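You operate a simulated robot arm through the tools that you are given. There is no shell and no other tool. Be economical: measure what you need, move in short steps, check, and stop when the job is done.

You run a simulated two-armed robot. Do the job below in one go: nothing can be reset, and whatever is moved stays where it is left.

Task
Put the sponge on the table top away on the drain board. Put the black cap on the table top away on the middle left shelf of the rack. Open the bottom chest drawer, take the black ring from the inside of the bottom chest drawer and leave it on the table top, then shut the drawer. Close the wooden box lid. Shut the middle drawer of the grey bench. Put one of the capsules from the top of the grey bench on the clear pane. Take the small corner plate on the top of the long bench and put it away on the shelf under the green bench. Put the grey tape on the top of the green bench away on the bottom right shelf of the rack. Do these in any order.
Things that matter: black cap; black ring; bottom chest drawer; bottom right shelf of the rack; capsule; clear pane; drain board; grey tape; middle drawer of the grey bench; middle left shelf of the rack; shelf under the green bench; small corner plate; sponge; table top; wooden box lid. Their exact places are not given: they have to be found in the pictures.

The check looks at the end state, three seconds after you hand in, the way a careful person would. Anything else that was tipped, shoved, dropped, spilled or broken makes it a failure. Lids that push on must go on centred and level and be pressed home; caps that screw on are set level and turned clockwise until they are tight.

Robot
Two 7-joint arms with fingered hands on one trunk, on a base that drives. Base frame: it is fixed to the floor where the robot stands at the start and does not move with it; the origin is under the middle of the robot, x ahead of it, y to its left, z up. Units: mm, rad, N and s.
The left shoulder is at the start at [80, 198, 1449], the right one opposite. Places, roughly: black cap (5x5x2 cm) [400, 300, 800]; black ring (9x9x4 cm) [1300, -900, 100]; bottom chest drawer [1200, -900, 200]; bottom right shelf of the rack [-500, 5000, 200]; capsule (3x3x10 cm) [1800, -2000, 900]; clear pane (19x15x1 cm) [-900, -2300, 900]; drain board [1800, 5000, 900]; grey tape (7x8x4 cm) [-2600, -600, 900]; middle drawer of the grey bench [1400, -2000, 700]; middle left shelf of the rack [-1400, 5000, 1000]; shelf under the green bench [-2600, -1100, 200]; small corner plate (6x6x4 cm) [-1400, -2500, 900]; sponge (11x7x5 cm) [500, -100, 800]; table top [700, 0, 800]; wooden box lid [1400, -900, 800]. Payload 4 kg a hand.
The tool frame of a hand sits at the grasp point between the pads (the TCP): z along the fingers, y along the line on which they close. The tips reach 26 mm beyond it. Largest opening 132 mm; the body of the gripper starts 73 mm behind the TCP. The gripper is a hand of 4 fingers: y runs from the thumb to the fingers, the wrist lies at [0, 0, -239] in the tool frame, and closing takes about 1.5 s.
Orientation is that of the tool frame in the base frame, as [roll, pitch, yaw] about the fixed x, y, z axes, in that order (R = Rz(yaw) Ry(pitch) Rx(roll)). With the fingers straight down and closing along the base's y, the tool's x points along the base's -x, its y along +y and its z along -z.

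Tools
- The arms move only by the tool send_rows. It takes "left_plan", "right_plan" or both (then of equal length, played together; a hand with none holds still); each is a list of rows, each an object (a shift or turn left out is 0, a gripper value left out holds the last) with "linear": the shift along the tool's x, y, z in m, a list of three; "rotation": the turn, a rotation vector about the tool's x, y, z in rad, a list of three; "claw": the gripper command, from -1 (fully open) to 1 (shut), values between in proportion. In form: [{"linear": [x, y, z], "rotation": [wx, wy, wz], "claw": claw}, ...]. A call has 1 to 12 rows; each row is the pose to reach, as a shift and turn from the pose commanded when the call began, along the tool's axes at that moment. Each row takes 0.2 s and may step no farther than 50 mm and 0.15 rad from the row before; otherwise, or with a gripper value out of range, the whole call is refused. A pose out of reach is approached as far as the arm can. The call stops where the force on the tool passes 40 N (or 10 N more than at its start, if that is more) or the arm is blocked; 0.2 s more then pass. Each finger travels about 72 mm/s and halts on what it meets, pressing with about 28 N; the grip force reading is that of the motor and also rises with nothing between the fingers. The clock runs only during rows and for 0.2 s after the last one: add rows that repeat a pose to give the fingers time. It gives the time, the measured TCP pose, the force on the tool (base axes), the opening and the grip force at its end, in the units of the frame above (readings bear some noise), with the torque about the TCP (base axes, N m) and any sound that the robot's microphone picked up, and new pictures: "show" is both (left out), scene, wrist or none (wrist: the cameras of the hands that moved).
- Cameras (640 x 400 px; columns grow to the right, rows downward): "scene" is now at [97.1, -8.2, 1596.3]; the picture's right is [-0.09, -1.00, 0.00], its down [-0.84, 0.08, -0.54] and it looks along [0.53, -0.05, -0.84] (base axes); focal length 248 px, centre (320, 200). "left" rides on the left gripper at [-68, 2, -97] in its tool frame; the picture's right is [-0.03, -1.00, 0.00], its down [0.82, -0.02, -0.58] and it looks along [0.58, -0.01, 0.82] (tool axes); focal length 270 px, centre (320, 200). "right" rides on the right gripper at [68, 2, -97] in its tool frame; the picture's right is [-0.03, 1.00, 0.00], its down [-0.82, -0.02, -0.58] and it looks along [-0.58, -0.02, 0.82] (tool axes); focal length 270 px, centre (320, 200).
- raise_lower(by): slides the trunk up (or, below 0, down) by that many mm; the arms and the scene camera ride with it, the base frame stays. It gives what a move gives, with no picture.
- base_move(legs): drives the robot by 1 to 6 legs, each [ahead, left, turn to the left] in mm, mm and rad, along the robot's own axes; the way and the turn of a leg run together, so that a leg with both is an arc; at most 1500 mm and 3.142 rad a leg. The arms and the cameras ride along, it lands a little off, and it stops where it bumps. It gives what a move gives, and a new picture of the scene camera.
- set_grasp(shape, hand): the hand has 4 fingers and takes this shape, open, in about a second: jaw (thumb against the fingers, like two jaws); tri (thumb and two fingers); tip (a fingertip pinch); poke (one finger out to press); point (the index stretched); flat (the hand flat); cup (the hand cupped); fist (a fist). The gripper value then closes the fingers along that shape, each until it touches; the sizes above hold for jaw. It gives what a move gives, with no picture.
- head_to(pan, tilt): turns the head with the scene camera to pan (to the left, within 1.501 rad either way) and tilt (down, from -0.506 to 1.204), counted from straight ahead of the robot. It gives what a move gives, and a new picture of the scene camera.
- measure_at(camera, pixels): there is no depth. For up to 12 entries [column, row, z] of the newest picture of that camera ("zoom" is the newest enlarged one), the place [x, y] in the base frame at which the ray of that pixel passes the height z, good to about 3 mm. It takes no simulated time.
- enlarge(camera, box): a new picture of the part [left, top, right, bottom] of that camera's present view, enlarged. It takes no simulated time.
- close_job(): hands the job in; it is judged then, once.

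Work in short steps. Measure before you move; look again where a grasp or a placing could have gone wrong, and mend it. You have 322 turns and 360 pictures in all, those below and enlarged ones among them. Open the grippers and draw the arms clear of the work before you hand the job in, unless the task says otherwise; then end with one line.

The tools are called after ">>>" by a JSON object that holds its "api" and its "payload". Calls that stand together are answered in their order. send_rows: Moves the arms, as the interface text tells. Its arguments: {"type":"object","properties":{"left_plan":{"type":"array","items":{"type":"object","properties":{"linear":{"type":"array","items":{"type":"number"}},"rotation":{"type":"array","items":{"type":"number"}},"claw":{"type":"number"}}}},"right_plan":{"type":"array","items":{"type":"object","properties":{"linear":{"type":"array","items":{"type":"number"}},"rotation":{"type":"array","items":{"type":"number"}},"claw":{"type":"number"}}}},"show":{"type":"string","enum":["both","scene","wrist","none"]}},"required":[]} The other tools are called the same way: raise_lower (by) slides the trunk up or down; set_grasp (shape, hand) gives the hand a shape; base_move (legs) drives the base; head_to (pan, tilt) turns the head that bears the scene camera; measure_at (camera, pixels) gives the place at which the rays of pixels pass given heights; enlarge (camera, box) takes an enlarged picture of a part of a camera's view; close_job () hands the job in.

At the start:

```text
t: 0.0
left_tcp_pos: [367.9, 121.3, 1005.5]
left_tool_rot: [-3.141, -0.001, -3.14]
left_ft_force: [-0.6, 0.1, 0.4]
left_ft_torque: [-0.06, 0.02, -0.02]
left_grip_width: 131.9
left_grasp_force: 0.0
left_shape: jaw
right_tcp_pos: [402.6, -275.7, 1049.1]
right_tool_rot: [-3.122, 0.087, 3.119]
right_ft_force: [0.2, 0.5, -1.0]
right_ft_torque: [0.0, 0.03, 0.03]
right_grip_width: 132.4
right_grasp_force: 0.0
right_shape: jaw
trunk travel left (down, up): [-756.0, 84.0]
robot x, y, heading: [1.6, 1.5, 0.003]
head pan, tilt: [-0.091, 1.005]
```

scene: 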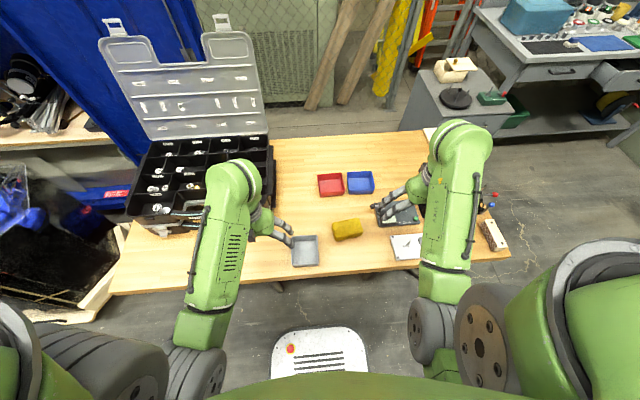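
right: 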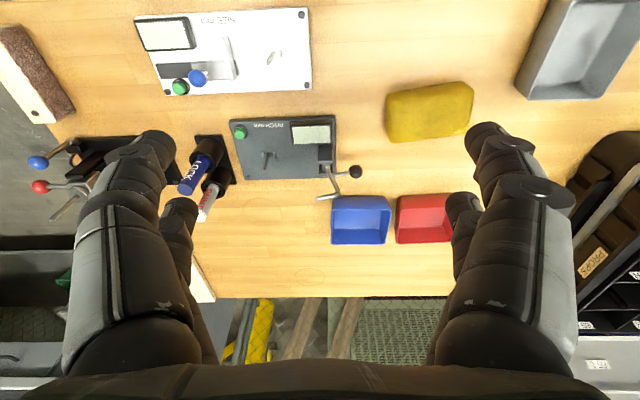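
left: 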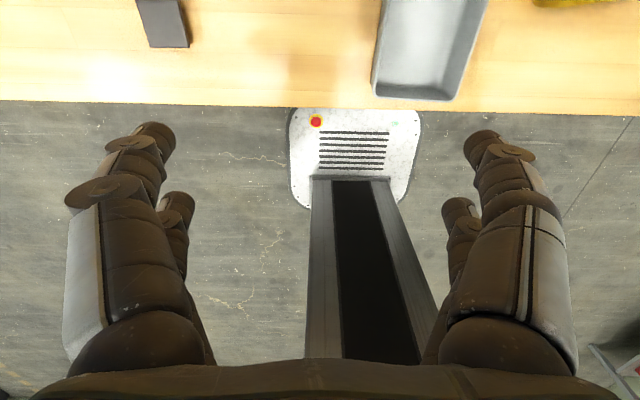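

The sponge is at scene (348,229); the black cap near [400,300] is hidden by the left arm. I'll measure some points at table height and enlarge the left area.

>>> {"api": "measure_at", "payload": {"camera": "scene", "pixels": [[348, 229, 800], [348, 229, 830], [305, 250, 800], [407, 247, 800], [110, 293, 800], [510, 258, 800], [275, 135, 800], [430, 130, 800]]}}

>>> {"api": "enlarge", "payload": {"camera": "scene", "box": [90, 120, 410, 320]}}

>>> {"api": "enlarge", "payload": {"camera": "right", "box": [320, 0, 640, 260]}}

```text
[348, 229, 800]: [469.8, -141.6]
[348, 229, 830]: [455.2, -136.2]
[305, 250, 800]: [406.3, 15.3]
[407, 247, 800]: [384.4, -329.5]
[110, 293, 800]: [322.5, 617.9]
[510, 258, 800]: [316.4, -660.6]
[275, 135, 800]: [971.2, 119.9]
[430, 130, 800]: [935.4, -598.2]
```

```text
2.00 times, centred on (250, 220) of scene
```

zoom: 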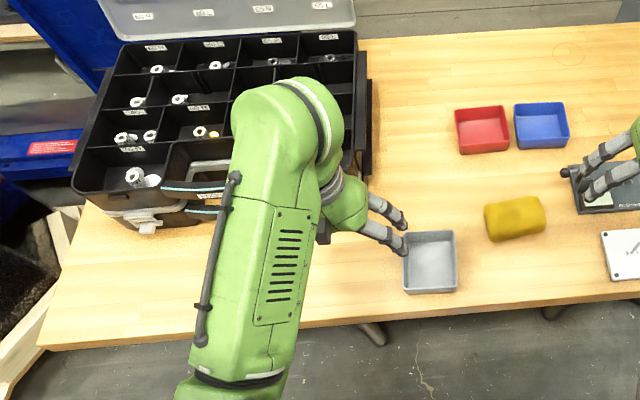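

```text
1.54 times, centred on (480, 130) of right
```

zoom: 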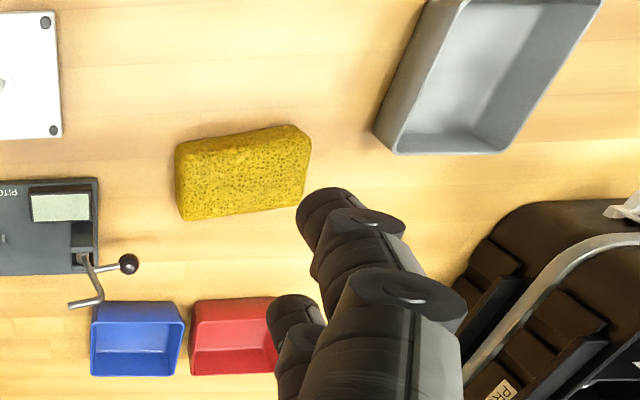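

The left arm hides the cap. I'll lift the left hand and look sideways with the head to survey.

>>> {"api": "send_rows", "payload": {"left_plan": [{"linear": [0, 0, -0.05]}, {"linear": [0, 0, -0.1]}, {"linear": [0.05, 0, -0.15]}, {"linear": [0.1, 0, -0.2]}, {"linear": [0.12, -0.05, -0.25]}, {"linear": [0.12, -0.1, -0.25]}], "show": "both"}}

>>> {"api": "head_to", "payload": {"pan": 1.4, "tilt": 0.3}}

>>> {"api": "head_to", "payload": {"pan": -1.0, "tilt": 0.4}}

```text
refused: row 3 steps farther than a row can; nothing moved
```

```text
t: 1.6
left_tcp_pos: [366.9, 120.8, 1001.9]
left_tool_rot: [3.141, 0.0, 3.14]
left_ft_force: [-0.7, -0.2, 0.1]
left_ft_torque: [-0.02, 0.01, 0.02]
left_grip_width: 131.7
left_grasp_force: 0.1
left_shape: jaw
right_tcp_pos: [406.5, -280.2, 1051.5]
right_tool_rot: [-3.119, 0.106, 3.116]
right_ft_force: [0.6, -0.1, -0.1]
right_ft_torque: [0.0, -0.02, 0.05]
right_grip_width: 132.0
right_grasp_force: 0.0
right_shape: jaw
trunk travel left (down, up): [-756.0, 84.0]
robot x, y, heading: [2.3, 1.0, -0.002]
head pan, tilt: [1.4, 0.3]
```

scene: 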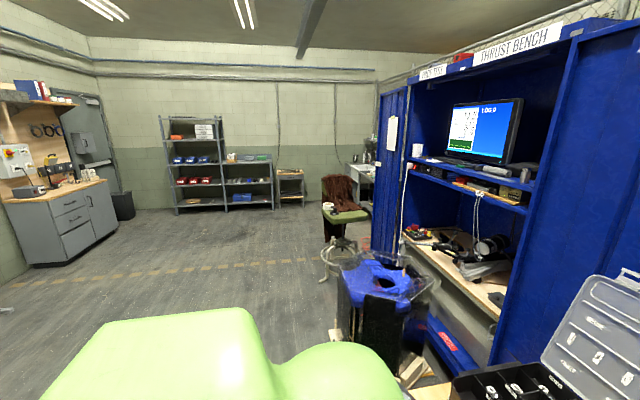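

```text
t: 3.8
left_tcp_pos: [368.4, 120.7, 1003.2]
left_tool_rot: [-3.141, 0.001, -3.142]
left_ft_force: [-0.2, 0.1, 0.0]
left_ft_torque: [0.02, 0.01, -0.03]
left_grip_width: 131.8
left_grasp_force: 0.0
left_shape: jaw
right_tcp_pos: [407.5, -279.1, 1053.0]
right_tool_rot: [-3.117, 0.112, 3.12]
right_ft_force: [0.2, -0.4, -0.2]
right_ft_torque: [0.04, -0.01, 0.03]
right_grip_width: 131.7
right_grasp_force: 0.1
right_shape: jaw
trunk travel left (down, up): [-756.0, 84.0]
robot x, y, heading: [-2.6, 0.8, -0.003]
head pan, tilt: [-1.0, 0.4]
```

scene: 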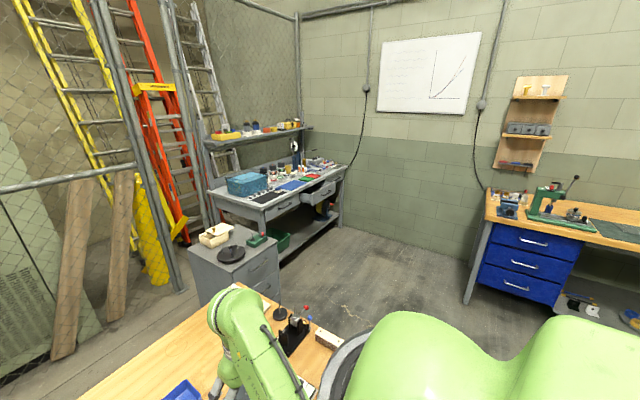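

Now move the left hand up (smaller steps), with the head looking back down at the table's left side.

>>> {"api": "send_rows", "payload": {"left_plan": [{"linear": [0, 0, -0.05]}, {"linear": [0, -0.02, -0.09]}, {"linear": [0.02, -0.05, -0.12]}, {"linear": [0.03, -0.08, -0.15]}, {"linear": [0.03, -0.11, -0.18]}], "show": "none"}}

>>> {"api": "head_to", "payload": {"pan": 0.35, "tilt": 1.0}}

```text
t: 5.0
left_tcp_pos: [347.4, 23.5, 1022.3]
left_tool_rot: [-3.138, 0.006, -3.141]
left_ft_force: [0.0, -0.8, 0.0]
left_ft_torque: [0.01, 0.03, 0.02]
left_grip_width: 132.0
left_grasp_force: 0.1
left_shape: jaw
left hand out of reach, approached as far as the arm can: row 1, 2, 3, 4, 5
right_tcp_pos: [408.9, -278.2, 1054.0]
right_tool_rot: [-3.118, 0.108, 3.118]
right_ft_force: [0.7, -0.3, 0.5]
right_ft_torque: [0.06, 0.04, 0.0]
right_grip_width: 131.8
right_grasp_force: 0.1
right_shape: jaw
trunk travel left (down, up): [-756.0, 84.0]
robot x, y, heading: [-0.2, 1.6, 0.0]
head pan, tilt: [-1.0, 0.4]
```

```text
t: 6.5
left_tcp_pos: [347.4, 24.1, 1022.7]
left_tool_rot: [-3.138, 0.008, -3.141]
left_ft_force: [-0.2, 0.5, 0.5]
left_ft_torque: [0.02, 0.01, -0.01]
left_grip_width: 131.8
left_grasp_force: 0.0
left_shape: jaw
right_tcp_pos: [407.9, -279.6, 1053.0]
right_tool_rot: [-3.116, 0.111, 3.116]
right_ft_force: [0.5, 0.2, 0.1]
right_ft_torque: [0.04, -0.01, -0.03]
right_grip_width: 132.0
right_grasp_force: 0.0
right_shape: jaw
trunk travel left (down, up): [-756.0, 84.0]
robot x, y, heading: [-0.0, -1.6, -0.002]
head pan, tilt: [0.351, 1.0]
```

scene: 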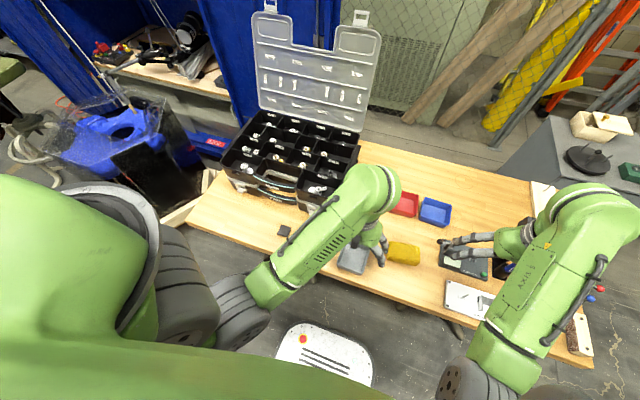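

The black cap shows at scene (285,230). Measure it and enlarge.

>>> {"api": "measure_at", "payload": {"camera": "scene", "pixels": [[285, 230, 800], [285, 230, 820], [404, 253, 800], [404, 253, 840]]}}

>>> {"api": "enlarge", "payload": {"camera": "scene", "box": [240, 190, 340, 260]}}

>>> {"api": "enlarge", "payload": {"camera": "scene", "box": [380, 190, 480, 290]}}

```text
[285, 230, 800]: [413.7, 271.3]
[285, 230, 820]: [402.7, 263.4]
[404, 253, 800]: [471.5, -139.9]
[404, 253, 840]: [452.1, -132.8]
```

```text
5.71 times, centred on (290, 225) of scene
```

zoom: 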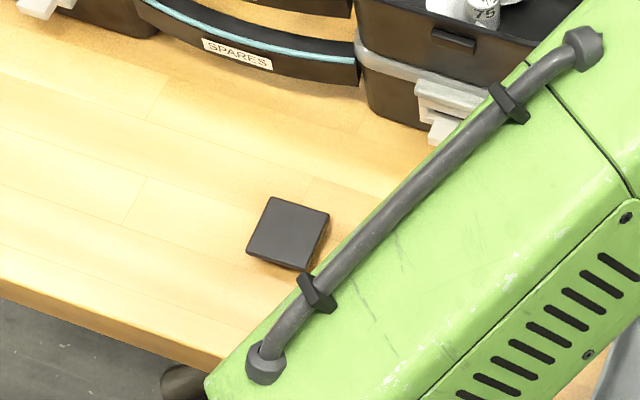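

```text
4.00 times, centred on (430, 240) of scene
```

zoom: 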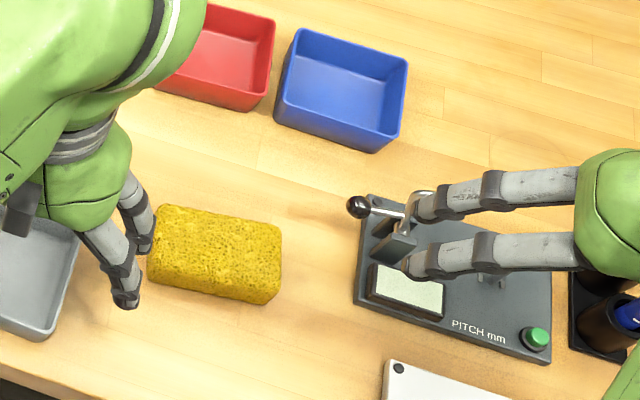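

The cap is a flat square tilted about the z axis; the sponge is oriented across. I level the right hand and move it over the sponge, to triangulate height.

>>> {"api": "send_rows", "payload": {"right_plan": [{"linear": [-0.01, 0.03, 0.01], "rotation": [-0.005, 0.02, 0.0]}, {"linear": [-0.02, 0.06, 0.02], "rotation": [-0.01, 0.05, 0.0]}, {"linear": [-0.03, 0.09, 0.03], "rotation": [-0.02, 0.08, 0.0]}, {"linear": [-0.03, 0.12, 0.04], "rotation": [-0.025, 0.11, 0.0]}], "show": "wrist"}}

```text
t: 7.5
left_tcp_pos: [348.1, 24.2, 1022.2]
left_tool_rot: [-3.136, 0.007, 3.141]
left_ft_force: [-0.2, -0.1, 0.5]
left_ft_torque: [0.0, 0.05, -0.02]
left_grip_width: 131.6
left_grasp_force: 0.0
left_shape: jaw
right_tcp_pos: [437.4, -156.6, 1004.4]
right_tool_rot: [3.137, -0.025, 3.119]
right_ft_force: [0.8, 0.5, -0.3]
right_ft_torque: [0.0, 0.0, 0.02]
right_grip_width: 131.9
right_grasp_force: 0.2
right_shape: jaw
trunk travel left (down, up): [-756.0, 84.0]
robot x, y, heading: [3.4, 0.8, -0.006]
head pan, tilt: [0.351, 1.0]
```

right: 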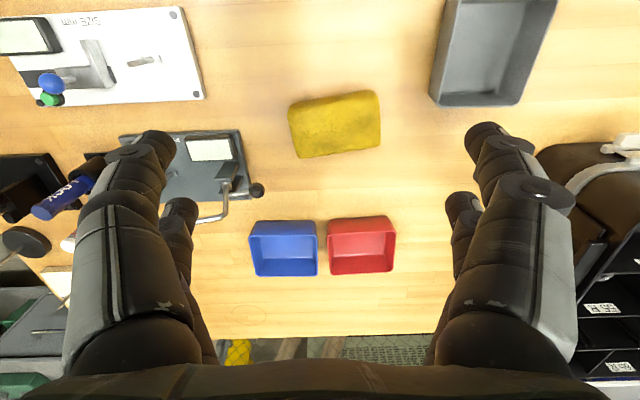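

Triangulate: sponge centre at right (335,124), bin corners too.

>>> {"api": "measure_at", "payload": {"camera": "right", "pixels": [[335, 124, 800], [335, 124, 840], [378, 92, 840], [288, 105, 840], [298, 157, 840], [380, 143, 840], [298, 157, 800], [380, 143, 800]]}}

>>> {"api": "measure_at", "payload": {"camera": "scene", "pixels": [[417, 246, 840], [400, 265, 840], [450, 263, 840]]}}

```text
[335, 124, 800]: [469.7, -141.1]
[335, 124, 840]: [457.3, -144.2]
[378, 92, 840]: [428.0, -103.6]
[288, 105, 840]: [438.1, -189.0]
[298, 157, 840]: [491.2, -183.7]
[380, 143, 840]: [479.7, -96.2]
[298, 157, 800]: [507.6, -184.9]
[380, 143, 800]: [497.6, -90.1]
```

```text
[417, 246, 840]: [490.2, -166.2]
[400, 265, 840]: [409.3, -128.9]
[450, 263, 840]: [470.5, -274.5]
```

Estimates put the sponge top around z≈810 with its long axis along y (slightly turned). I turn the right hand ~1.43 rad so it closes across the short side and centre over the sponge.

>>> {"api": "send_rows", "payload": {"right_plan": [{"linear": [-0.003, 0.0015, 0.0], "rotation": [0, 0, 0.143]}, {"linear": [-0.006, 0.003, 0.0], "rotation": [0, 0, 0.286]}, {"linear": [-0.009, 0.0045, 0.0], "rotation": [0, 0, 0.429]}, {"linear": [-0.012, 0.006, 0.0], "rotation": [0, 0, 0.572]}, {"linear": [-0.015, 0.0075, 0.0], "rotation": [0, 0, 0.715]}, {"linear": [-0.018, 0.009, 0.0], "rotation": [0, 0, 0.858]}, {"linear": [-0.021, 0.0105, 0.0], "rotation": [0, 0, 1.0]}, {"linear": [-0.024, 0.012, 0.0], "rotation": [0, 0, 1.144]}, {"linear": [-0.027, 0.0135, 0.0], "rotation": [0, 0, 1.287]}, {"linear": [-0.03, 0.015, 0.0], "rotation": [0, 0, 1.43]}, {"linear": [-0.03, 0.015, 0.0], "rotation": [0, 0, 1.43]}], "show": "both"}}

```text
t: 9.9
left_tcp_pos: [347.2, 25.1, 1021.0]
left_tool_rot: [-3.138, 0.007, -3.141]
left_ft_force: [0.0, 0.5, 0.2]
left_ft_torque: [0.01, -0.05, 0.01]
left_grip_width: 131.9
left_grasp_force: 0.1
left_shape: jaw
right_tcp_pos: [468.0, -144.6, 1005.8]
right_tool_rot: [-3.121, -0.008, 1.688]
right_ft_force: [0.0, -0.1, -0.1]
right_ft_torque: [0.01, 0.0, 0.0]
right_grip_width: 131.8
right_grasp_force: 0.1
right_shape: jaw
trunk travel left (down, up): [-756.0, 84.0]
robot x, y, heading: [-0.1, 0.2, -0.001]
head pan, tilt: [0.351, 1.0]
```

scene: 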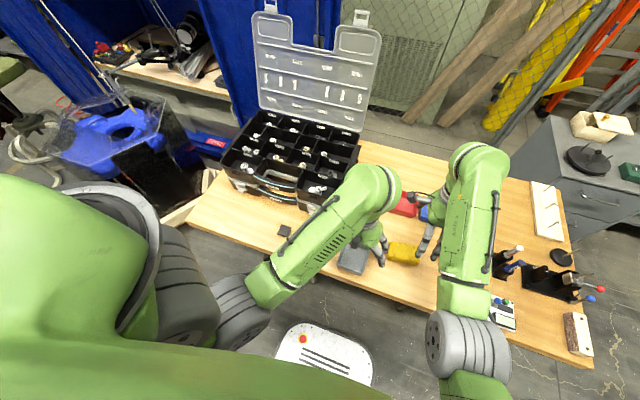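
right: 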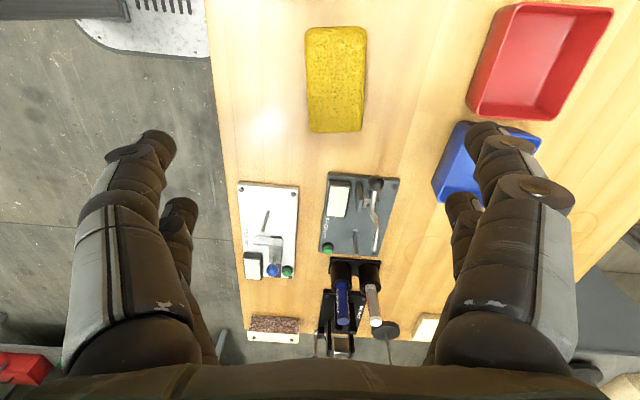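

Fine rotation. Re-measure the sponge (corners (305,28),(365,27),(363,131),(311,132)) from this view.

>>> {"api": "measure_at", "payload": {"camera": "right", "pixels": [[335, 79, 810], [335, 79, 790], [305, 28, 810], [365, 27, 810], [363, 131, 810], [311, 132, 810]]}}

```text
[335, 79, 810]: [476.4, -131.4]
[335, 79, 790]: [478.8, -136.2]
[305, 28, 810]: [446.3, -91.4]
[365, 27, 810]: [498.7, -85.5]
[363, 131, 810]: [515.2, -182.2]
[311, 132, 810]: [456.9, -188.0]
```

Combining views puts the sponge top at z≈778 centred near (480,-139). I shift and descend to 860 to check.

>>> {"api": "send_rows", "payload": {"right_plan": [{"linear": [0.001, 0.004, 0.04]}, {"linear": [0.003, 0.008, 0.08]}, {"linear": [0.004, 0.012, 0.12]}, {"linear": [0.004, 0.012, 0.145]}, {"linear": [0.004, 0.012, 0.145]}], "show": "wrist"}}

```text
t: 11.1
left_tcp_pos: [347.1, 24.1, 1022.1]
left_tool_rot: [-3.138, 0.007, -3.141]
left_ft_force: [-0.7, -1.2, 0.5]
left_ft_torque: [0.01, 0.02, 0.01]
left_grip_width: 132.1
left_grasp_force: 0.1
left_shape: jaw
right_tcp_pos: [477.4, -136.9, 861.0]
right_tool_rot: [-3.12, -0.009, 1.689]
right_ft_force: [-0.5, -0.3, 0.3]
right_ft_torque: [0.02, 0.0, 0.06]
right_grip_width: 131.9
right_grasp_force: 0.1
right_shape: jaw
trunk travel left (down, up): [-756.0, 84.0]
robot x, y, heading: [-1.1, -1.6, -0.003]
head pan, tilt: [0.351, 1.0]
```

right: 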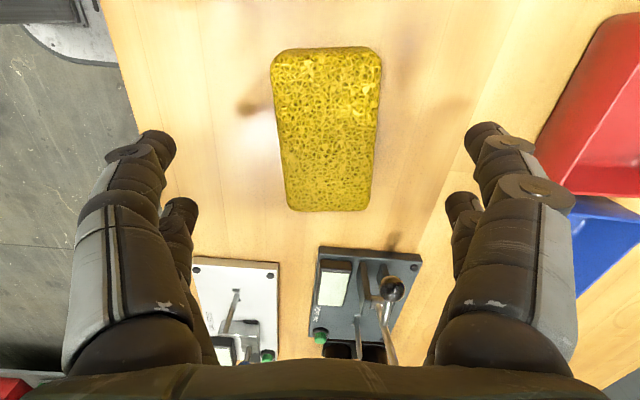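

Centred. Measure the sponge corners at z 775 to confirm.

>>> {"api": "measure_at", "payload": {"camera": "right", "pixels": [[327, 130, 778], [327, 130, 760], [272, 60, 778], [380, 58, 778], [368, 208, 778], [290, 210, 778]]}}

```text
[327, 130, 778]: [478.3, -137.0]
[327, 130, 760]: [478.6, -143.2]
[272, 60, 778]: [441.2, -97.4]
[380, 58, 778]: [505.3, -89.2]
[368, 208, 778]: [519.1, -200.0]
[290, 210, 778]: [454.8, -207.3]
```

Centre ≈(480,-147). Descend to TCP z≈766 and close.

>>> {"api": "send_rows", "payload": {"right_plan": [{"linear": [-0.005, 0.002, 0.045]}, {"linear": [-0.01, 0.002, 0.08]}, {"linear": [-0.01, 0.002, 0.095]}, {"linear": [-0.01, 0.002, 0.095], "claw": 0.3}, {"linear": [-0.01, 0.002, 0.095], "claw": 0.6}, {"linear": [-0.01, 0.002, 0.095], "claw": 0.9}, {"linear": [-0.01, 0.002, 0.095], "claw": 0.9}, {"linear": [-0.01, 0.002, 0.095], "claw": 0.9}, {"linear": [-0.01, 0.002, 0.095], "claw": 0.9}], "show": "wrist"}}

```text
t: 11.8
left_tcp_pos: [343.6, 26.3, 1024.1]
left_tool_rot: [-3.138, 0.01, 3.141]
left_ft_force: [-0.3, 0.7, 0.3]
left_ft_torque: [0.0, 0.0, 0.0]
left_grip_width: 131.7
left_grasp_force: 0.1
left_shape: jaw
right_tcp_pos: [480.0, -145.7, 784.0]
right_tool_rot: [3.141, -0.009, 1.686]
right_ft_force: [-2.8, -0.9, 8.8]
right_ft_torque: [0.02, -0.23, 0.04]
right_grip_width: 131.6
right_grasp_force: 0.0
right_shape: jaw
trunk travel left (down, up): [-756.0, 84.0]
robot x, y, heading: [1.7, 1.5, -0.0]
head pan, tilt: [0.351, 1.0]
stopped in row 3 (right hand): the force on the tool passed its limit (the readings are from after the stop); the commanded pose is now the measured one
```

right: 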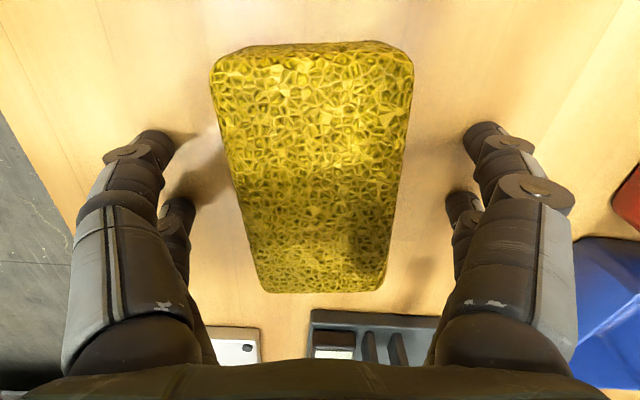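

Fingertips touched the table (z≈757). Raise 4 mm and close on the sponge.

>>> {"api": "send_rows", "payload": {"right_plan": [{"linear": [0, 0, -0.004], "claw": 0.2}, {"linear": [0, 0, -0.004], "claw": 0.5}, {"linear": [0, 0, -0.004], "claw": 0.9}, {"linear": [0, 0, -0.004], "claw": 0.9}, {"linear": [0, 0, -0.004], "claw": 0.9}, {"linear": [0, 0, -0.004], "claw": 0.9}, {"linear": [0, 0, -0.004], "claw": 0.9}], "show": "wrist"}}

```text
t: 13.4
left_tcp_pos: [345.7, 24.9, 1023.4]
left_tool_rot: [-3.137, 0.007, -3.142]
left_ft_force: [0.2, 0.8, -0.1]
left_ft_torque: [0.03, -0.01, -0.01]
left_grip_width: 132.0
left_grasp_force: 0.1
left_shape: jaw
right_tcp_pos: [483.6, -145.6, 787.4]
right_tool_rot: [-3.138, -0.009, 1.687]
right_ft_force: [1.1, 0.4, 13.1]
right_ft_torque: [-0.12, -0.25, 0.12]
right_grip_width: 56.8
right_grasp_force: 27.7
right_shape: jaw
trunk travel left (down, up): [-756.0, 84.0]
robot x, y, heading: [0.3, 0.0, 0.002]
head pan, tilt: [0.351, 1.0]
```

right: 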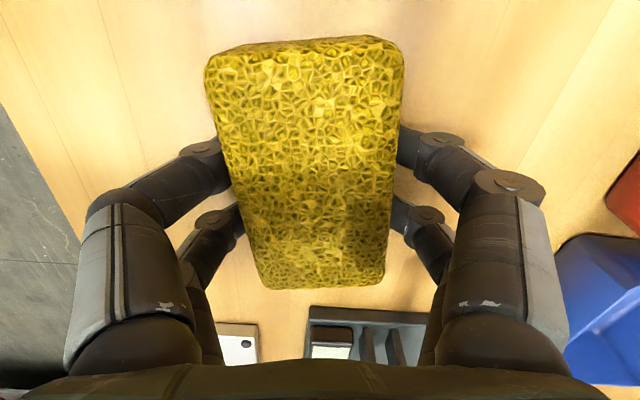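

Gripped. Lift the sponge, and bring the left hand toward the cap.

>>> {"api": "send_rows", "payload": {"right_plan": [{"linear": [0, 0, -0.03]}, {"linear": [0, 0, -0.06]}, {"linear": [0, 0, -0.09]}, {"linear": [0, 0, -0.12]}, {"linear": [0, 0, -0.15]}, {"linear": [0, 0, -0.17]}], "left_plan": [{"linear": [-0.015, 0.04, 0.01]}, {"linear": [-0.03, 0.08, 0.03]}, {"linear": [-0.045, 0.12, 0.04]}, {"linear": [-0.06, 0.16, 0.05]}, {"linear": [-0.07, 0.2, 0.06]}, {"linear": [-0.08, 0.24, 0.07]}], "show": "wrist"}}

```text
t: 14.8
left_tcp_pos: [429.4, 265.5, 951.5]
left_tool_rot: [-3.136, 0.007, 3.141]
left_ft_force: [-0.4, 0.5, -0.3]
left_ft_torque: [0.0, 0.02, -0.01]
left_grip_width: 131.9
left_grasp_force: 0.0
left_shape: jaw
right_tcp_pos: [484.8, -147.6, 955.6]
right_tool_rot: [-3.137, -0.009, 1.687]
right_ft_force: [-0.7, 0.0, -1.1]
right_ft_torque: [-0.02, -0.02, 0.0]
right_grip_width: 56.6
right_grasp_force: 28.5
right_shape: jaw
trunk travel left (down, up): [-756.0, 84.0]
robot x, y, heading: [2.5, 4.2, -0.002]
head pan, tilt: [0.351, 1.0]
```

right: 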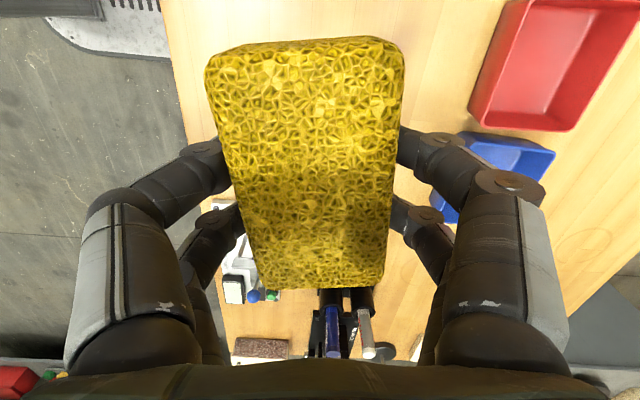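
left: 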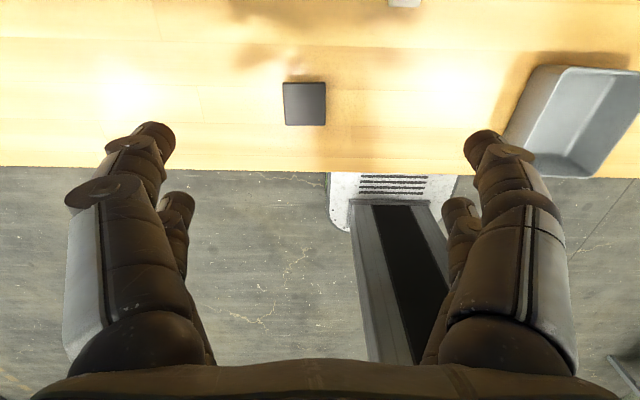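

Cap visible at left (305,103), square with the axes. Measure.

>>> {"api": "measure_at", "payload": {"camera": "left", "pixels": [[304, 103, 775], [283, 83, 775], [325, 82, 775], [326, 124, 775], [285, 125, 775], [304, 103, 757]]}}

```text
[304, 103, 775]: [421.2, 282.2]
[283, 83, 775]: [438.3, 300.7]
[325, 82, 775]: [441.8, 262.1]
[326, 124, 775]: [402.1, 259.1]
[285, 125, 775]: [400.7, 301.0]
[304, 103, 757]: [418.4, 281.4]
```

Move over the cap (420,281) and descend to z≈800, looking.

>>> {"api": "send_rows", "payload": {"left_plan": [{"linear": [0.003, 0.006, 0.04]}, {"linear": [0.006, 0.012, 0.08]}, {"linear": [0.009, 0.016, 0.12]}, {"linear": [0.009, 0.016, 0.15]}, {"linear": [0.009, 0.016, 0.15]}], "show": "wrist"}}

```text
t: 16.0
left_tcp_pos: [420.1, 281.6, 803.2]
left_tool_rot: [-3.139, 0.007, -3.141]
left_ft_force: [-0.4, -0.1, -1.1]
left_ft_torque: [0.03, -0.01, -0.02]
left_grip_width: 131.8
left_grasp_force: 0.0
left_shape: jaw
right_tcp_pos: [484.9, -147.8, 954.9]
right_tool_rot: [-3.137, -0.01, 1.687]
right_ft_force: [-0.3, -0.4, -0.9]
right_ft_torque: [-0.02, 0.03, 0.02]
right_grip_width: 56.6
right_grasp_force: 28.0
right_shape: jaw
trunk travel left (down, up): [-756.0, 84.0]
robot x, y, heading: [0.1, -0.1, 0.001]
head pan, tilt: [0.351, 1.0]
```

left: 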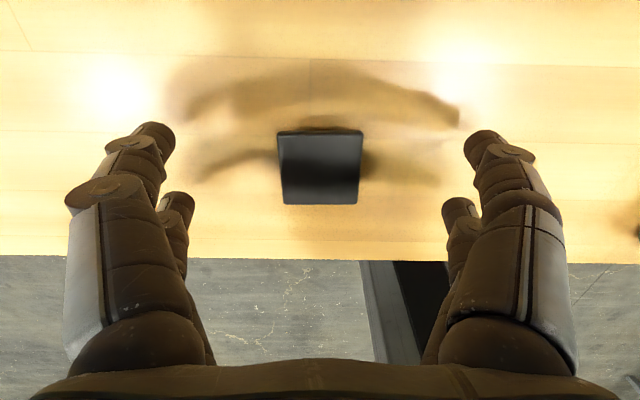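

>>> {"api": "measure_at", "payload": {"camera": "left", "pixels": [[277, 130, 765], [363, 130, 765], [358, 204, 765], [283, 205, 765], [320, 167, 765], [320, 167, 745]]}}

```text
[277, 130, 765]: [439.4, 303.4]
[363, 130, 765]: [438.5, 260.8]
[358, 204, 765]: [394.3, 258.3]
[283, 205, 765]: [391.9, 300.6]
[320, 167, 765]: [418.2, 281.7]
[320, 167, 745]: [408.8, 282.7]
```

Cap top z≈769, so the table is ≈750. Descend to TCP ≈780 and close gently.

>>> {"api": "send_rows", "payload": {"left_plan": [{"linear": [0.0, 0.0, 0.012]}, {"linear": [0.0, 0.0, 0.023]}, {"linear": [0.0, 0.0, 0.023], "claw": 0.0}, {"linear": [0.0, 0.0, 0.023], "claw": 0.3}, {"linear": [0.0, 0.0, 0.023], "claw": 0.6}, {"linear": [0.0, 0.0, 0.023], "claw": 0.9}, {"linear": [0.0, 0.0, 0.023], "claw": 0.9}, {"linear": [0.0, 0.0, 0.023], "claw": 0.9}, {"linear": [0.0, 0.0, 0.023], "claw": 0.9}], "show": "wrist"}}

```text
t: 16.8
left_tcp_pos: [427.1, 280.8, 786.1]
left_tool_rot: [3.14, 0.026, -3.14]
left_ft_force: [-2.6, -0.9, 10.1]
left_ft_torque: [-0.19, 0.31, -0.01]
left_grip_width: 18.1
left_grasp_force: 28.2
left_shape: jaw
right_tcp_pos: [482.7, -148.5, 955.4]
right_tool_rot: [-3.137, -0.011, 1.688]
right_ft_force: [-0.1, -0.7, -0.6]
right_ft_torque: [0.0, 0.04, 0.02]
right_grip_width: 56.5
right_grasp_force: 28.2
right_shape: jaw
trunk travel left (down, up): [-756.0, 84.0]
robot x, y, heading: [-2.9, -1.4, -0.005]
head pan, tilt: [0.351, 1.0]
stopped in row 3 (left hand): the force on the tool passed its limit (the readings are from after the stop); the commanded pose is now the measured one
```

left: 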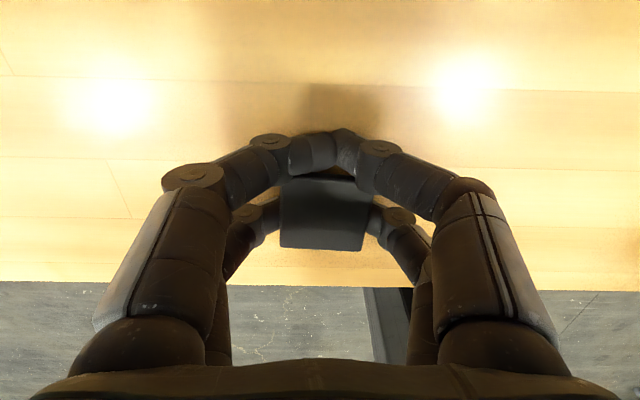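

The front fingers closed past the cap's edge. Open again and look.

>>> {"api": "send_rows", "payload": {"left_plan": [{"linear": [0, 0, 0], "claw": 0}, {"linear": [0, 0, -0.005], "claw": -1}, {"linear": [0, 0, -0.02], "claw": -1}, {"linear": [0, 0, -0.03], "claw": -1}, {"linear": [0, 0, -0.03], "claw": -1}, {"linear": [0, 0, -0.03], "claw": -1}, {"linear": [0, 0, -0.03], "claw": -1}], "show": "wrist"}}

```text
t: 18.4
left_tcp_pos: [427.3, 281.0, 814.1]
left_tool_rot: [3.141, 0.024, 3.139]
left_ft_force: [-0.5, 0.1, 0.2]
left_ft_torque: [-0.03, 0.0, 0.0]
left_grip_width: 131.9
left_grasp_force: 0.0
left_shape: jaw
right_tcp_pos: [484.0, -147.8, 955.7]
right_tool_rot: [-3.137, -0.012, 1.689]
right_ft_force: [0.0, 0.2, -0.5]
right_ft_torque: [0.02, 0.02, 0.01]
right_grip_width: 56.7
right_grasp_force: 27.9
right_shape: jaw
trunk travel left (down, up): [-756.0, 84.0]
robot x, y, heading: [0.7, -4.7, 0.002]
head pan, tilt: [0.351, 1.0]
```

left: 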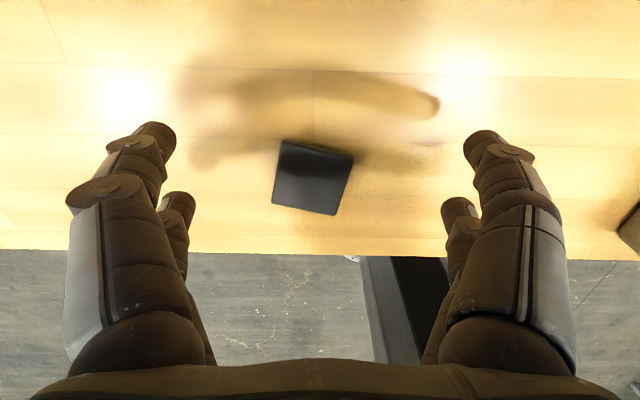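

The cap turned slightly. Try the "tip" pinch shape to see where those fingertips lie.

>>> {"api": "set_grasp", "payload": {"hand": "left", "shape": "tip"}}

>>> {"api": "enlarge", "payload": {"camera": "left", "box": [0, 0, 640, 400]}}

```text
t: 19.3
left_tcp_pos: [426.9, 281.8, 815.5]
left_tool_rot: [3.141, 0.026, -3.141]
left_ft_force: [0.4, 0.1, -0.1]
left_ft_torque: [0.01, 0.02, 0.01]
left_grip_width: 131.9
left_grasp_force: 0.0
left_shape: tip
right_tcp_pos: [484.1, -148.0, 955.6]
right_tool_rot: [-3.136, -0.01, 1.688]
right_ft_force: [0.4, 0.5, -0.7]
right_ft_torque: [0.02, 0.01, 0.01]
right_grip_width: 56.5
right_grasp_force: 27.7
right_shape: jaw
trunk travel left (down, up): [-756.0, 84.0]
robot x, y, heading: [-2.1, -3.1, -0.006]
head pan, tilt: [0.351, 1.0]
```

```text
1.00 times, centred on (320, 200) of left
```

zoom: 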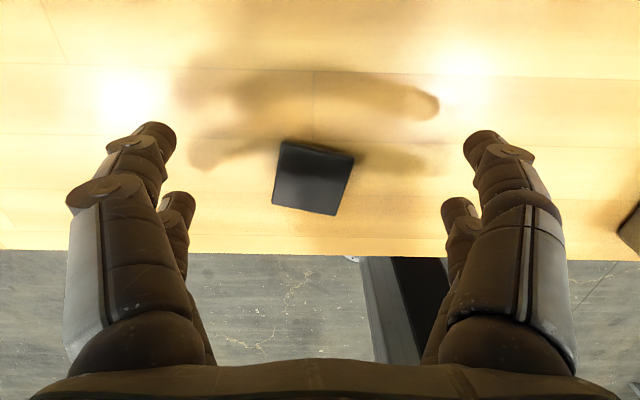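

Raise a bit and close in the air to see how tip pinch moves.

>>> {"api": "send_rows", "payload": {"left_plan": [{"linear": [0, 0, -0.04]}, {"linear": [0, 0, -0.04], "claw": 0}, {"linear": [0, 0, -0.04], "claw": 0.5}, {"linear": [0, 0, -0.04], "claw": 0.5}, {"linear": [0, 0, -0.04], "claw": 0.5}, {"linear": [0, 0, -0.04], "claw": 0.5}], "show": "wrist"}}

```text
t: 20.7
left_tcp_pos: [424.9, 282.1, 854.3]
left_tool_rot: [3.142, 0.025, 3.142]
left_ft_force: [-0.2, 0.0, -1.2]
left_ft_torque: [-0.03, 0.01, 0.02]
left_grip_width: 33.5
left_grasp_force: 0.0
left_shape: tip
right_tcp_pos: [484.5, -146.9, 955.4]
right_tool_rot: [-3.138, -0.008, 1.688]
right_ft_force: [0.7, 0.6, -0.4]
right_ft_torque: [-0.02, -0.01, 0.03]
right_grip_width: 56.5
right_grasp_force: 28.5
right_shape: jaw
trunk travel left (down, up): [-756.0, 84.0]
robot x, y, heading: [1.4, -0.9, -0.002]
head pan, tilt: [0.351, 1.0]
```

left: 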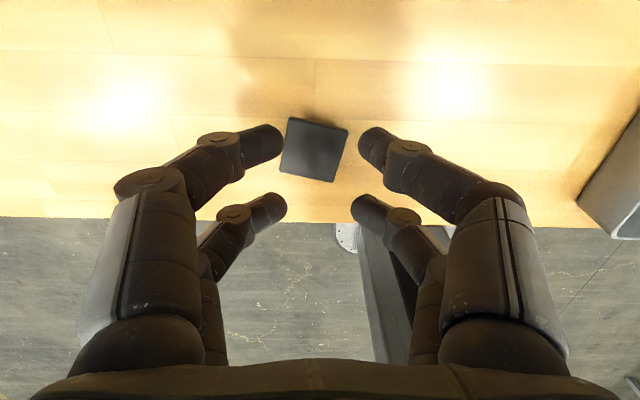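

The finger pairs sit at about tool x ±20, so centring in x matters. Measure the cap again now.

>>> {"api": "measure_at", "payload": {"camera": "left", "pixels": [[288, 118, 769], [348, 128, 769], [334, 182, 769], [280, 171, 769], [313, 149, 769]]}}

>>> {"api": "set_grasp", "payload": {"hand": "left", "shape": "jaw"}}

```text
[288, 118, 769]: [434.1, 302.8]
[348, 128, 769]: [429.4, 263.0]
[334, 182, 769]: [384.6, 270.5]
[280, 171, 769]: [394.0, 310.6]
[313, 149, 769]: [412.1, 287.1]
```

```text
t: 21.6
left_tcp_pos: [425.4, 282.2, 855.5]
left_tool_rot: [3.14, 0.025, 3.14]
left_ft_force: [-0.6, -0.4, 0.4]
left_ft_torque: [0.04, -0.02, -0.01]
left_grip_width: 132.0
left_grasp_force: 0.1
left_shape: jaw
right_tcp_pos: [484.7, -146.8, 955.6]
right_tool_rot: [-3.137, -0.01, 1.688]
right_ft_force: [-0.1, -0.1, -1.1]
right_ft_torque: [-0.01, 0.0, -0.01]
right_grip_width: 56.6
right_grasp_force: 28.5
right_shape: jaw
trunk travel left (down, up): [-756.0, 84.0]
robot x, y, heading: [-0.3, -2.1, -0.002]
head pan, tilt: [0.351, 1.0]
```

Cap centre ≈(410.5,286.7), turned ≈0.15. Align and descend to 786, then close.

>>> {"api": "send_rows", "payload": {"left_plan": [{"linear": [0.006, 0.002, 0.02], "rotation": [0, 0.012, 0.08]}, {"linear": [0.012, 0.004, 0.04], "rotation": [0, 0.025, 0.155]}, {"linear": [0.015, 0.0047, 0.055], "rotation": [0, 0.025, 0.155]}, {"linear": [0.015, 0.0047, 0.069], "rotation": [0, 0.025, 0.155]}, {"linear": [0.015, 0.0047, 0.069], "rotation": [0, 0.025, 0.155]}], "show": "wrist"}}

```text
t: 22.8
left_tcp_pos: [412.2, 286.7, 785.8]
left_tool_rot: [3.137, 0.0, 2.988]
left_ft_force: [0.4, 0.0, 0.5]
left_ft_torque: [-0.02, 0.01, 0.01]
left_grip_width: 132.2
left_grasp_force: 0.0
left_shape: jaw
right_tcp_pos: [483.1, -148.3, 956.5]
right_tool_rot: [-3.136, -0.011, 1.687]
right_ft_force: [0.0, 0.0, -0.7]
right_ft_torque: [0.05, 0.0, -0.03]
right_grip_width: 56.7
right_grasp_force: 27.9
right_shape: jaw
trunk travel left (down, up): [-756.0, 84.0]
robot x, y, heading: [-1.8, 4.2, 0.0]
head pan, tilt: [0.351, 1.0]
```

left: 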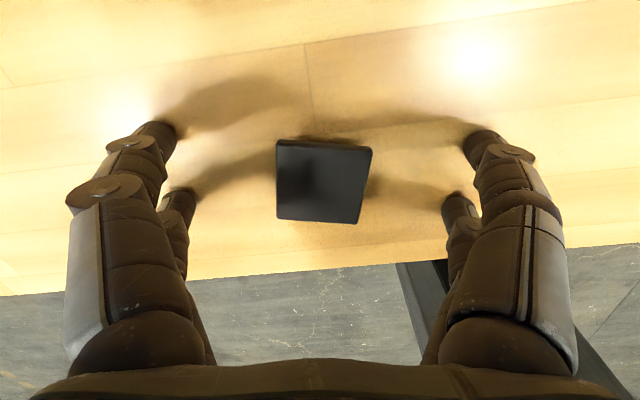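

The cap sits centred between the finger pairs. Close.

>>> {"api": "send_rows", "payload": {"left_plan": [{"linear": [0.003, 0.0, 0.002], "claw": 0}, {"linear": [0.003, 0.0, 0.002], "claw": 0.4}, {"linear": [0.003, 0.0, 0.002], "claw": 0.7}, {"linear": [0.003, 0.0, 0.002], "claw": 0.7}, {"linear": [0.003, 0.0, 0.002], "claw": 0.7}, {"linear": [0.003, 0.0, 0.002], "claw": 0.7}, {"linear": [0.003, 0.0, 0.002], "claw": 0.7}], "show": "wrist"}}

```text
t: 24.4
left_tcp_pos: [408.1, 285.9, 783.6]
left_tool_rot: [3.138, 0.002, 2.986]
left_ft_force: [-2.1, -2.2, 10.2]
left_ft_torque: [-0.09, -0.12, -0.06]
left_grip_width: 1.3
left_grasp_force: 28.0
left_shape: jaw
right_tcp_pos: [484.4, -148.3, 956.9]
right_tool_rot: [-3.137, -0.01, 1.687]
right_ft_force: [-0.1, -0.1, -0.9]
right_ft_torque: [0.01, -0.02, 0.01]
right_grip_width: 56.7
right_grasp_force: 28.0
right_shape: jaw
trunk travel left (down, up): [-756.0, 84.0]
robot x, y, heading: [-1.1, 2.9, 0.001]
head pan, tilt: [0.351, 1.0]
```

left: 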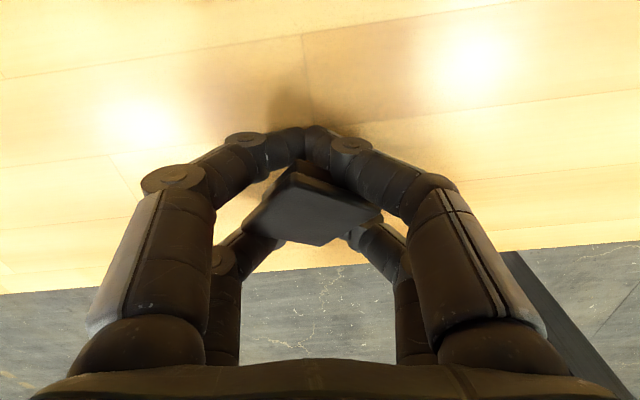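

The cap pivoted out again: front pair slips off its edge. Open, rise and re-measure; then I'll grip with one finger pair at the cap's middle.

>>> {"api": "send_rows", "payload": {"left_plan": [{"linear": [0, 0, 0], "claw": 0}, {"linear": [0, 0, -0.0], "claw": -1}, {"linear": [0, 0, -0.01], "claw": -1}, {"linear": [0, 0, -0.04], "claw": -1}, {"linear": [0, 0, -0.07], "claw": -1}, {"linear": [0, 0, -0.07], "claw": -1}], "show": "wrist"}}

```text
t: 25.8
left_tcp_pos: [410.2, 288.0, 854.1]
left_tool_rot: [3.14, -0.002, 2.986]
left_ft_force: [0.8, 0.8, -0.4]
left_ft_torque: [0.01, 0.01, 0.01]
left_grip_width: 131.9
left_grasp_force: 0.0
left_shape: jaw
right_tcp_pos: [484.5, -146.5, 955.8]
right_tool_rot: [-3.137, -0.009, 1.688]
right_ft_force: [1.1, 0.1, -0.8]
right_ft_torque: [-0.01, 0.0, -0.06]
right_grip_width: 57.0
right_grasp_force: 28.1
right_shape: jaw
trunk travel left (down, up): [-756.0, 84.0]
robot x, y, heading: [4.2, 0.3, -0.002]
head pan, tilt: [0.351, 1.0]
```

left: 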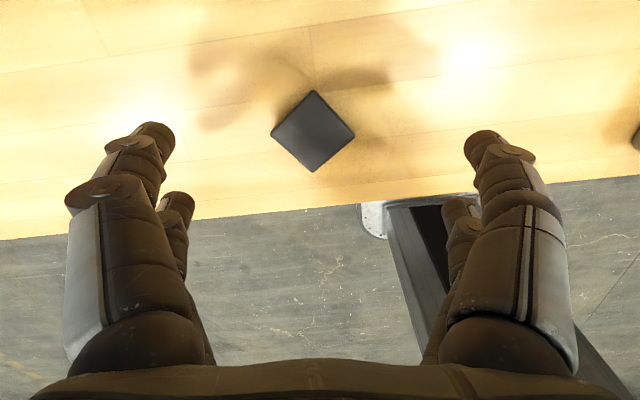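

>>> {"api": "measure_at", "payload": {"camera": "left", "pixels": [[313, 90, 769], [355, 133, 769], [312, 173, 769], [271, 132, 769], [312, 132, 769], [312, 132, 765]]}}

```text
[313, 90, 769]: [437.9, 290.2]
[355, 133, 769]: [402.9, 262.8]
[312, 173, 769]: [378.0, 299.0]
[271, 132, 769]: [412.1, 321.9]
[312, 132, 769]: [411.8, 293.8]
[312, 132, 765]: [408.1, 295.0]
```

Finger geometry from the image: pairs lie at tool x≈-24 and +10, so the grasp middle is ~7 mm off the TCP. Turn -0.81 to square with the cap, centre with that offset, partially descend and look.

>>> {"api": "send_rows", "payload": {"left_plan": [{"linear": [0.002, 0, 0], "rotation": [0, 0, -0.14]}, {"linear": [0.004, 0, 0], "rotation": [0, 0, -0.28]}, {"linear": [0.006, 0, 0], "rotation": [0, 0, -0.42]}, {"linear": [0.008, -0.0005, 0], "rotation": [0, 0, -0.56]}, {"linear": [0.0089, -0.0007, 0.0], "rotation": [0, 0, -0.7]}, {"linear": [0.0089, -0.0007, 0.02], "rotation": [0, 0, -0.81]}, {"linear": [0.0089, -0.0007, 0.04], "rotation": [0, 0, -0.81]}, {"linear": [0.0089, -0.0007, 0.055], "rotation": [0, 0, -0.81]}, {"linear": [0.0089, -0.0007, 0.055], "rotation": [0, 0, -0.81]}], "show": "wrist"}}

```text
t: 27.8
left_tcp_pos: [400.1, 287.6, 799.6]
left_tool_rot: [3.14, 0.001, -2.489]
left_ft_force: [0.0, -0.8, 0.2]
left_ft_torque: [-0.03, -0.01, 0.01]
left_grip_width: 131.7
left_grasp_force: 0.0
left_shape: jaw
right_tcp_pos: [484.4, -148.0, 955.0]
right_tool_rot: [-3.137, -0.01, 1.688]
right_ft_force: [-0.3, 1.0, -0.8]
right_ft_torque: [0.01, -0.02, 0.02]
right_grip_width: 56.5
right_grasp_force: 28.1
right_shape: jaw
trunk travel left (down, up): [-756.0, 84.0]
robot x, y, heading: [4.3, 1.2, 0.005]
head pan, tilt: [0.351, 1.0]
```

left: 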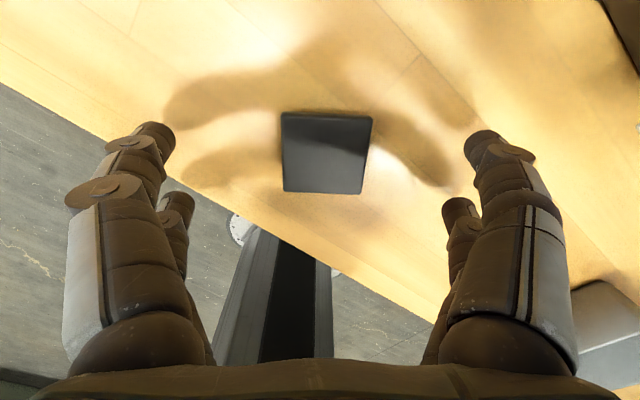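

Well aligned. Descend 13 mm and close.

>>> {"api": "send_rows", "payload": {"left_plan": [{"linear": [0, 0, 0.013]}, {"linear": [0, 0, 0.013], "claw": 0}, {"linear": [0, 0, 0.013], "claw": 0.4}, {"linear": [0, 0, 0.013], "claw": 0.7}, {"linear": [0, 0, 0.013], "claw": 0.7}, {"linear": [0, 0, 0.013], "claw": 0.7}, {"linear": [0, 0, 0.013], "claw": 0.7}], "show": "wrist"}}

```text
t: 29.4
left_tcp_pos: [399.2, 287.8, 785.7]
left_tool_rot: [3.139, 0.002, -2.488]
left_ft_force: [0.4, 1.2, 0.8]
left_ft_torque: [0.02, 0.0, -0.02]
left_grip_width: 22.0
left_grasp_force: 28.1
left_shape: jaw
right_tcp_pos: [484.0, -147.2, 956.2]
right_tool_rot: [-3.136, -0.01, 1.686]
right_ft_force: [-0.2, 1.1, -0.8]
right_ft_torque: [0.02, -0.01, -0.02]
right_grip_width: 56.4
right_grasp_force: 27.6
right_shape: jaw
trunk travel left (down, up): [-756.0, 84.0]
robot x, y, heading: [1.0, 3.7, -0.001]
head pan, tilt: [0.351, 1.0]
```

left: 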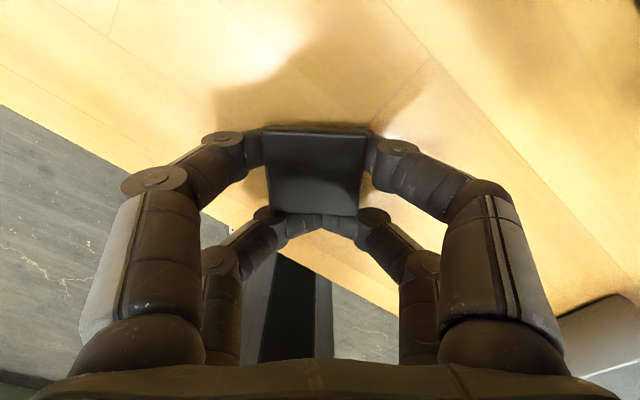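

The front pair now holds the cap squarely (rear pair closed behind). Lift 60 mm slowly and check.

>>> {"api": "send_rows", "payload": {"left_plan": [{"linear": [0, 0, -0.01]}, {"linear": [0, 0, -0.02]}, {"linear": [0, 0, -0.04]}, {"linear": [0, 0, -0.06]}, {"linear": [0, 0, -0.06]}], "show": "wrist"}}

```text
t: 30.6
left_tcp_pos: [399.9, 287.2, 846.6]
left_tool_rot: [3.141, 0.002, -2.487]
left_ft_force: [-0.4, 0.1, -1.2]
left_ft_torque: [-0.02, -0.02, 0.0]
left_grip_width: 22.0
left_grasp_force: 27.7
left_shape: jaw
right_tcp_pos: [484.4, -147.1, 955.7]
right_tool_rot: [-3.136, -0.012, 1.688]
right_ft_force: [-0.2, 0.5, -0.6]
right_ft_torque: [0.01, 0.04, -0.01]
right_grip_width: 56.3
right_grasp_force: 28.3
right_shape: jaw
trunk travel left (down, up): [-756.0, 84.0]
robot x, y, heading: [-1.4, -0.4, -0.001]
head pan, tilt: [0.351, 1.0]
```

left: 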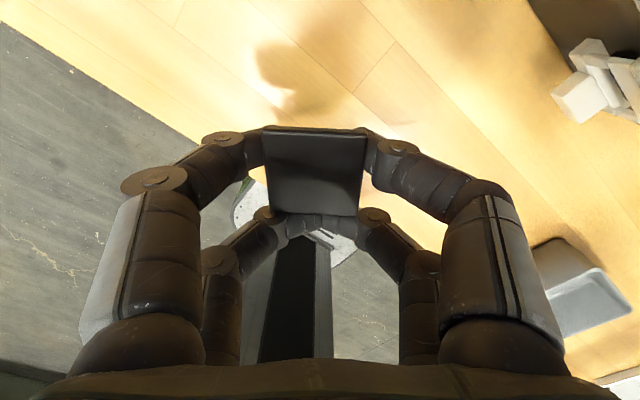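

Cap held level. Raise and tuck both hands, then back off and turn left toward the rack/sink side.

>>> {"api": "send_rows", "payload": {"left_plan": [{"linear": [0.02, 0.0, -0.03]}, {"linear": [0.04, 0.0, -0.06]}, {"linear": [0.06, 0.0, -0.09]}], "right_plan": [{"linear": [0, -0.03, 0.0]}, {"linear": [0, -0.06, 0.0]}, {"linear": [0, -0.09, 0.0]}], "show": "none"}}

>>> {"api": "base_move", "payload": {"legs": [[-500, 0, 0], [0, 0, 1.57]]}}

>>> {"api": "head_to", "payload": {"pan": -0.3, "tilt": 0.4}}

```text
t: 31.6
left_tcp_pos: [378.0, 260.8, 957.6]
left_tool_rot: [-3.117, 0.058, -2.467]
left_ft_force: [0.0, -0.3, 0.5]
left_ft_torque: [0.01, 0.01, -0.02]
left_grip_width: 21.9
left_grasp_force: 28.0
left_shape: jaw
right_tcp_pos: [397.0, -157.6, 960.4]
right_tool_rot: [-3.138, -0.008, 1.689]
right_ft_force: [0.3, 0.2, -0.5]
right_ft_torque: [0.02, 0.0, 0.0]
right_grip_width: 56.6
right_grasp_force: 28.2
right_shape: jaw
trunk travel left (down, up): [-756.0, 84.0]
robot x, y, heading: [-1.0, -1.2, -0.002]
head pan, tilt: [0.351, 1.0]
stopped in row 3 (left hand): the arm was blocked; the commanded pose is now the measured one
```

```text
t: 38.3
left_tcp_pos: [-757.9, 380.5, 957.5]
left_tool_rot: [-3.111, 0.069, -0.899]
left_ft_force: [-0.3, -0.1, 0.0]
left_ft_torque: [-0.02, -0.01, 0.0]
left_grip_width: 21.9
left_grasp_force: 27.9
left_shape: jaw
right_tcp_pos: [-338.0, 394.4, 957.6]
right_tool_rot: [-3.138, -0.01, -3.026]
right_ft_force: [-0.1, -0.5, 0.0]
right_ft_torque: [0.02, 0.03, -0.01]
right_grip_width: 56.4
right_grasp_force: 28.6
right_shape: jaw
trunk travel left (down, up): [-756.0, 84.0]
robot x, y, heading: [-498.2, -1.2, 1.568]
head pan, tilt: [0.351, 1.0]
```

scene: 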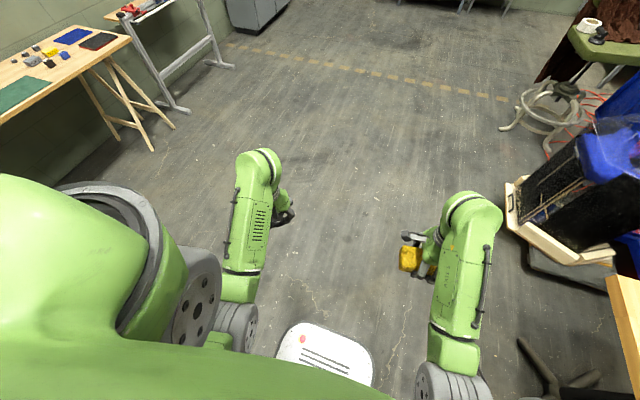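

```text
t: 39.4
left_tcp_pos: [-760.0, 380.5, 958.2]
left_tool_rot: [-3.11, 0.069, -0.896]
left_ft_force: [-0.9, -0.8, 0.1]
left_ft_torque: [-0.02, -0.01, -0.01]
left_grip_width: 21.8
left_grasp_force: 28.1
left_shape: jaw
right_tcp_pos: [-337.5, 395.9, 955.7]
right_tool_rot: [-3.138, -0.009, -3.025]
right_ft_force: [0.7, 0.2, -1.0]
right_ft_torque: [0.03, 0.01, 0.0]
right_grip_width: 56.3
right_grasp_force: 27.7
right_shape: jaw
trunk travel left (down, up): [-756.0, 84.0]
robot x, y, heading: [-496.4, 1.1, 1.566]
head pan, tilt: [-0.3, 0.4]
```

scene: 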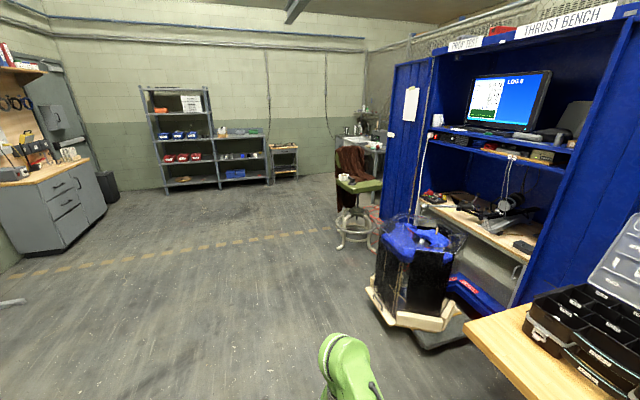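

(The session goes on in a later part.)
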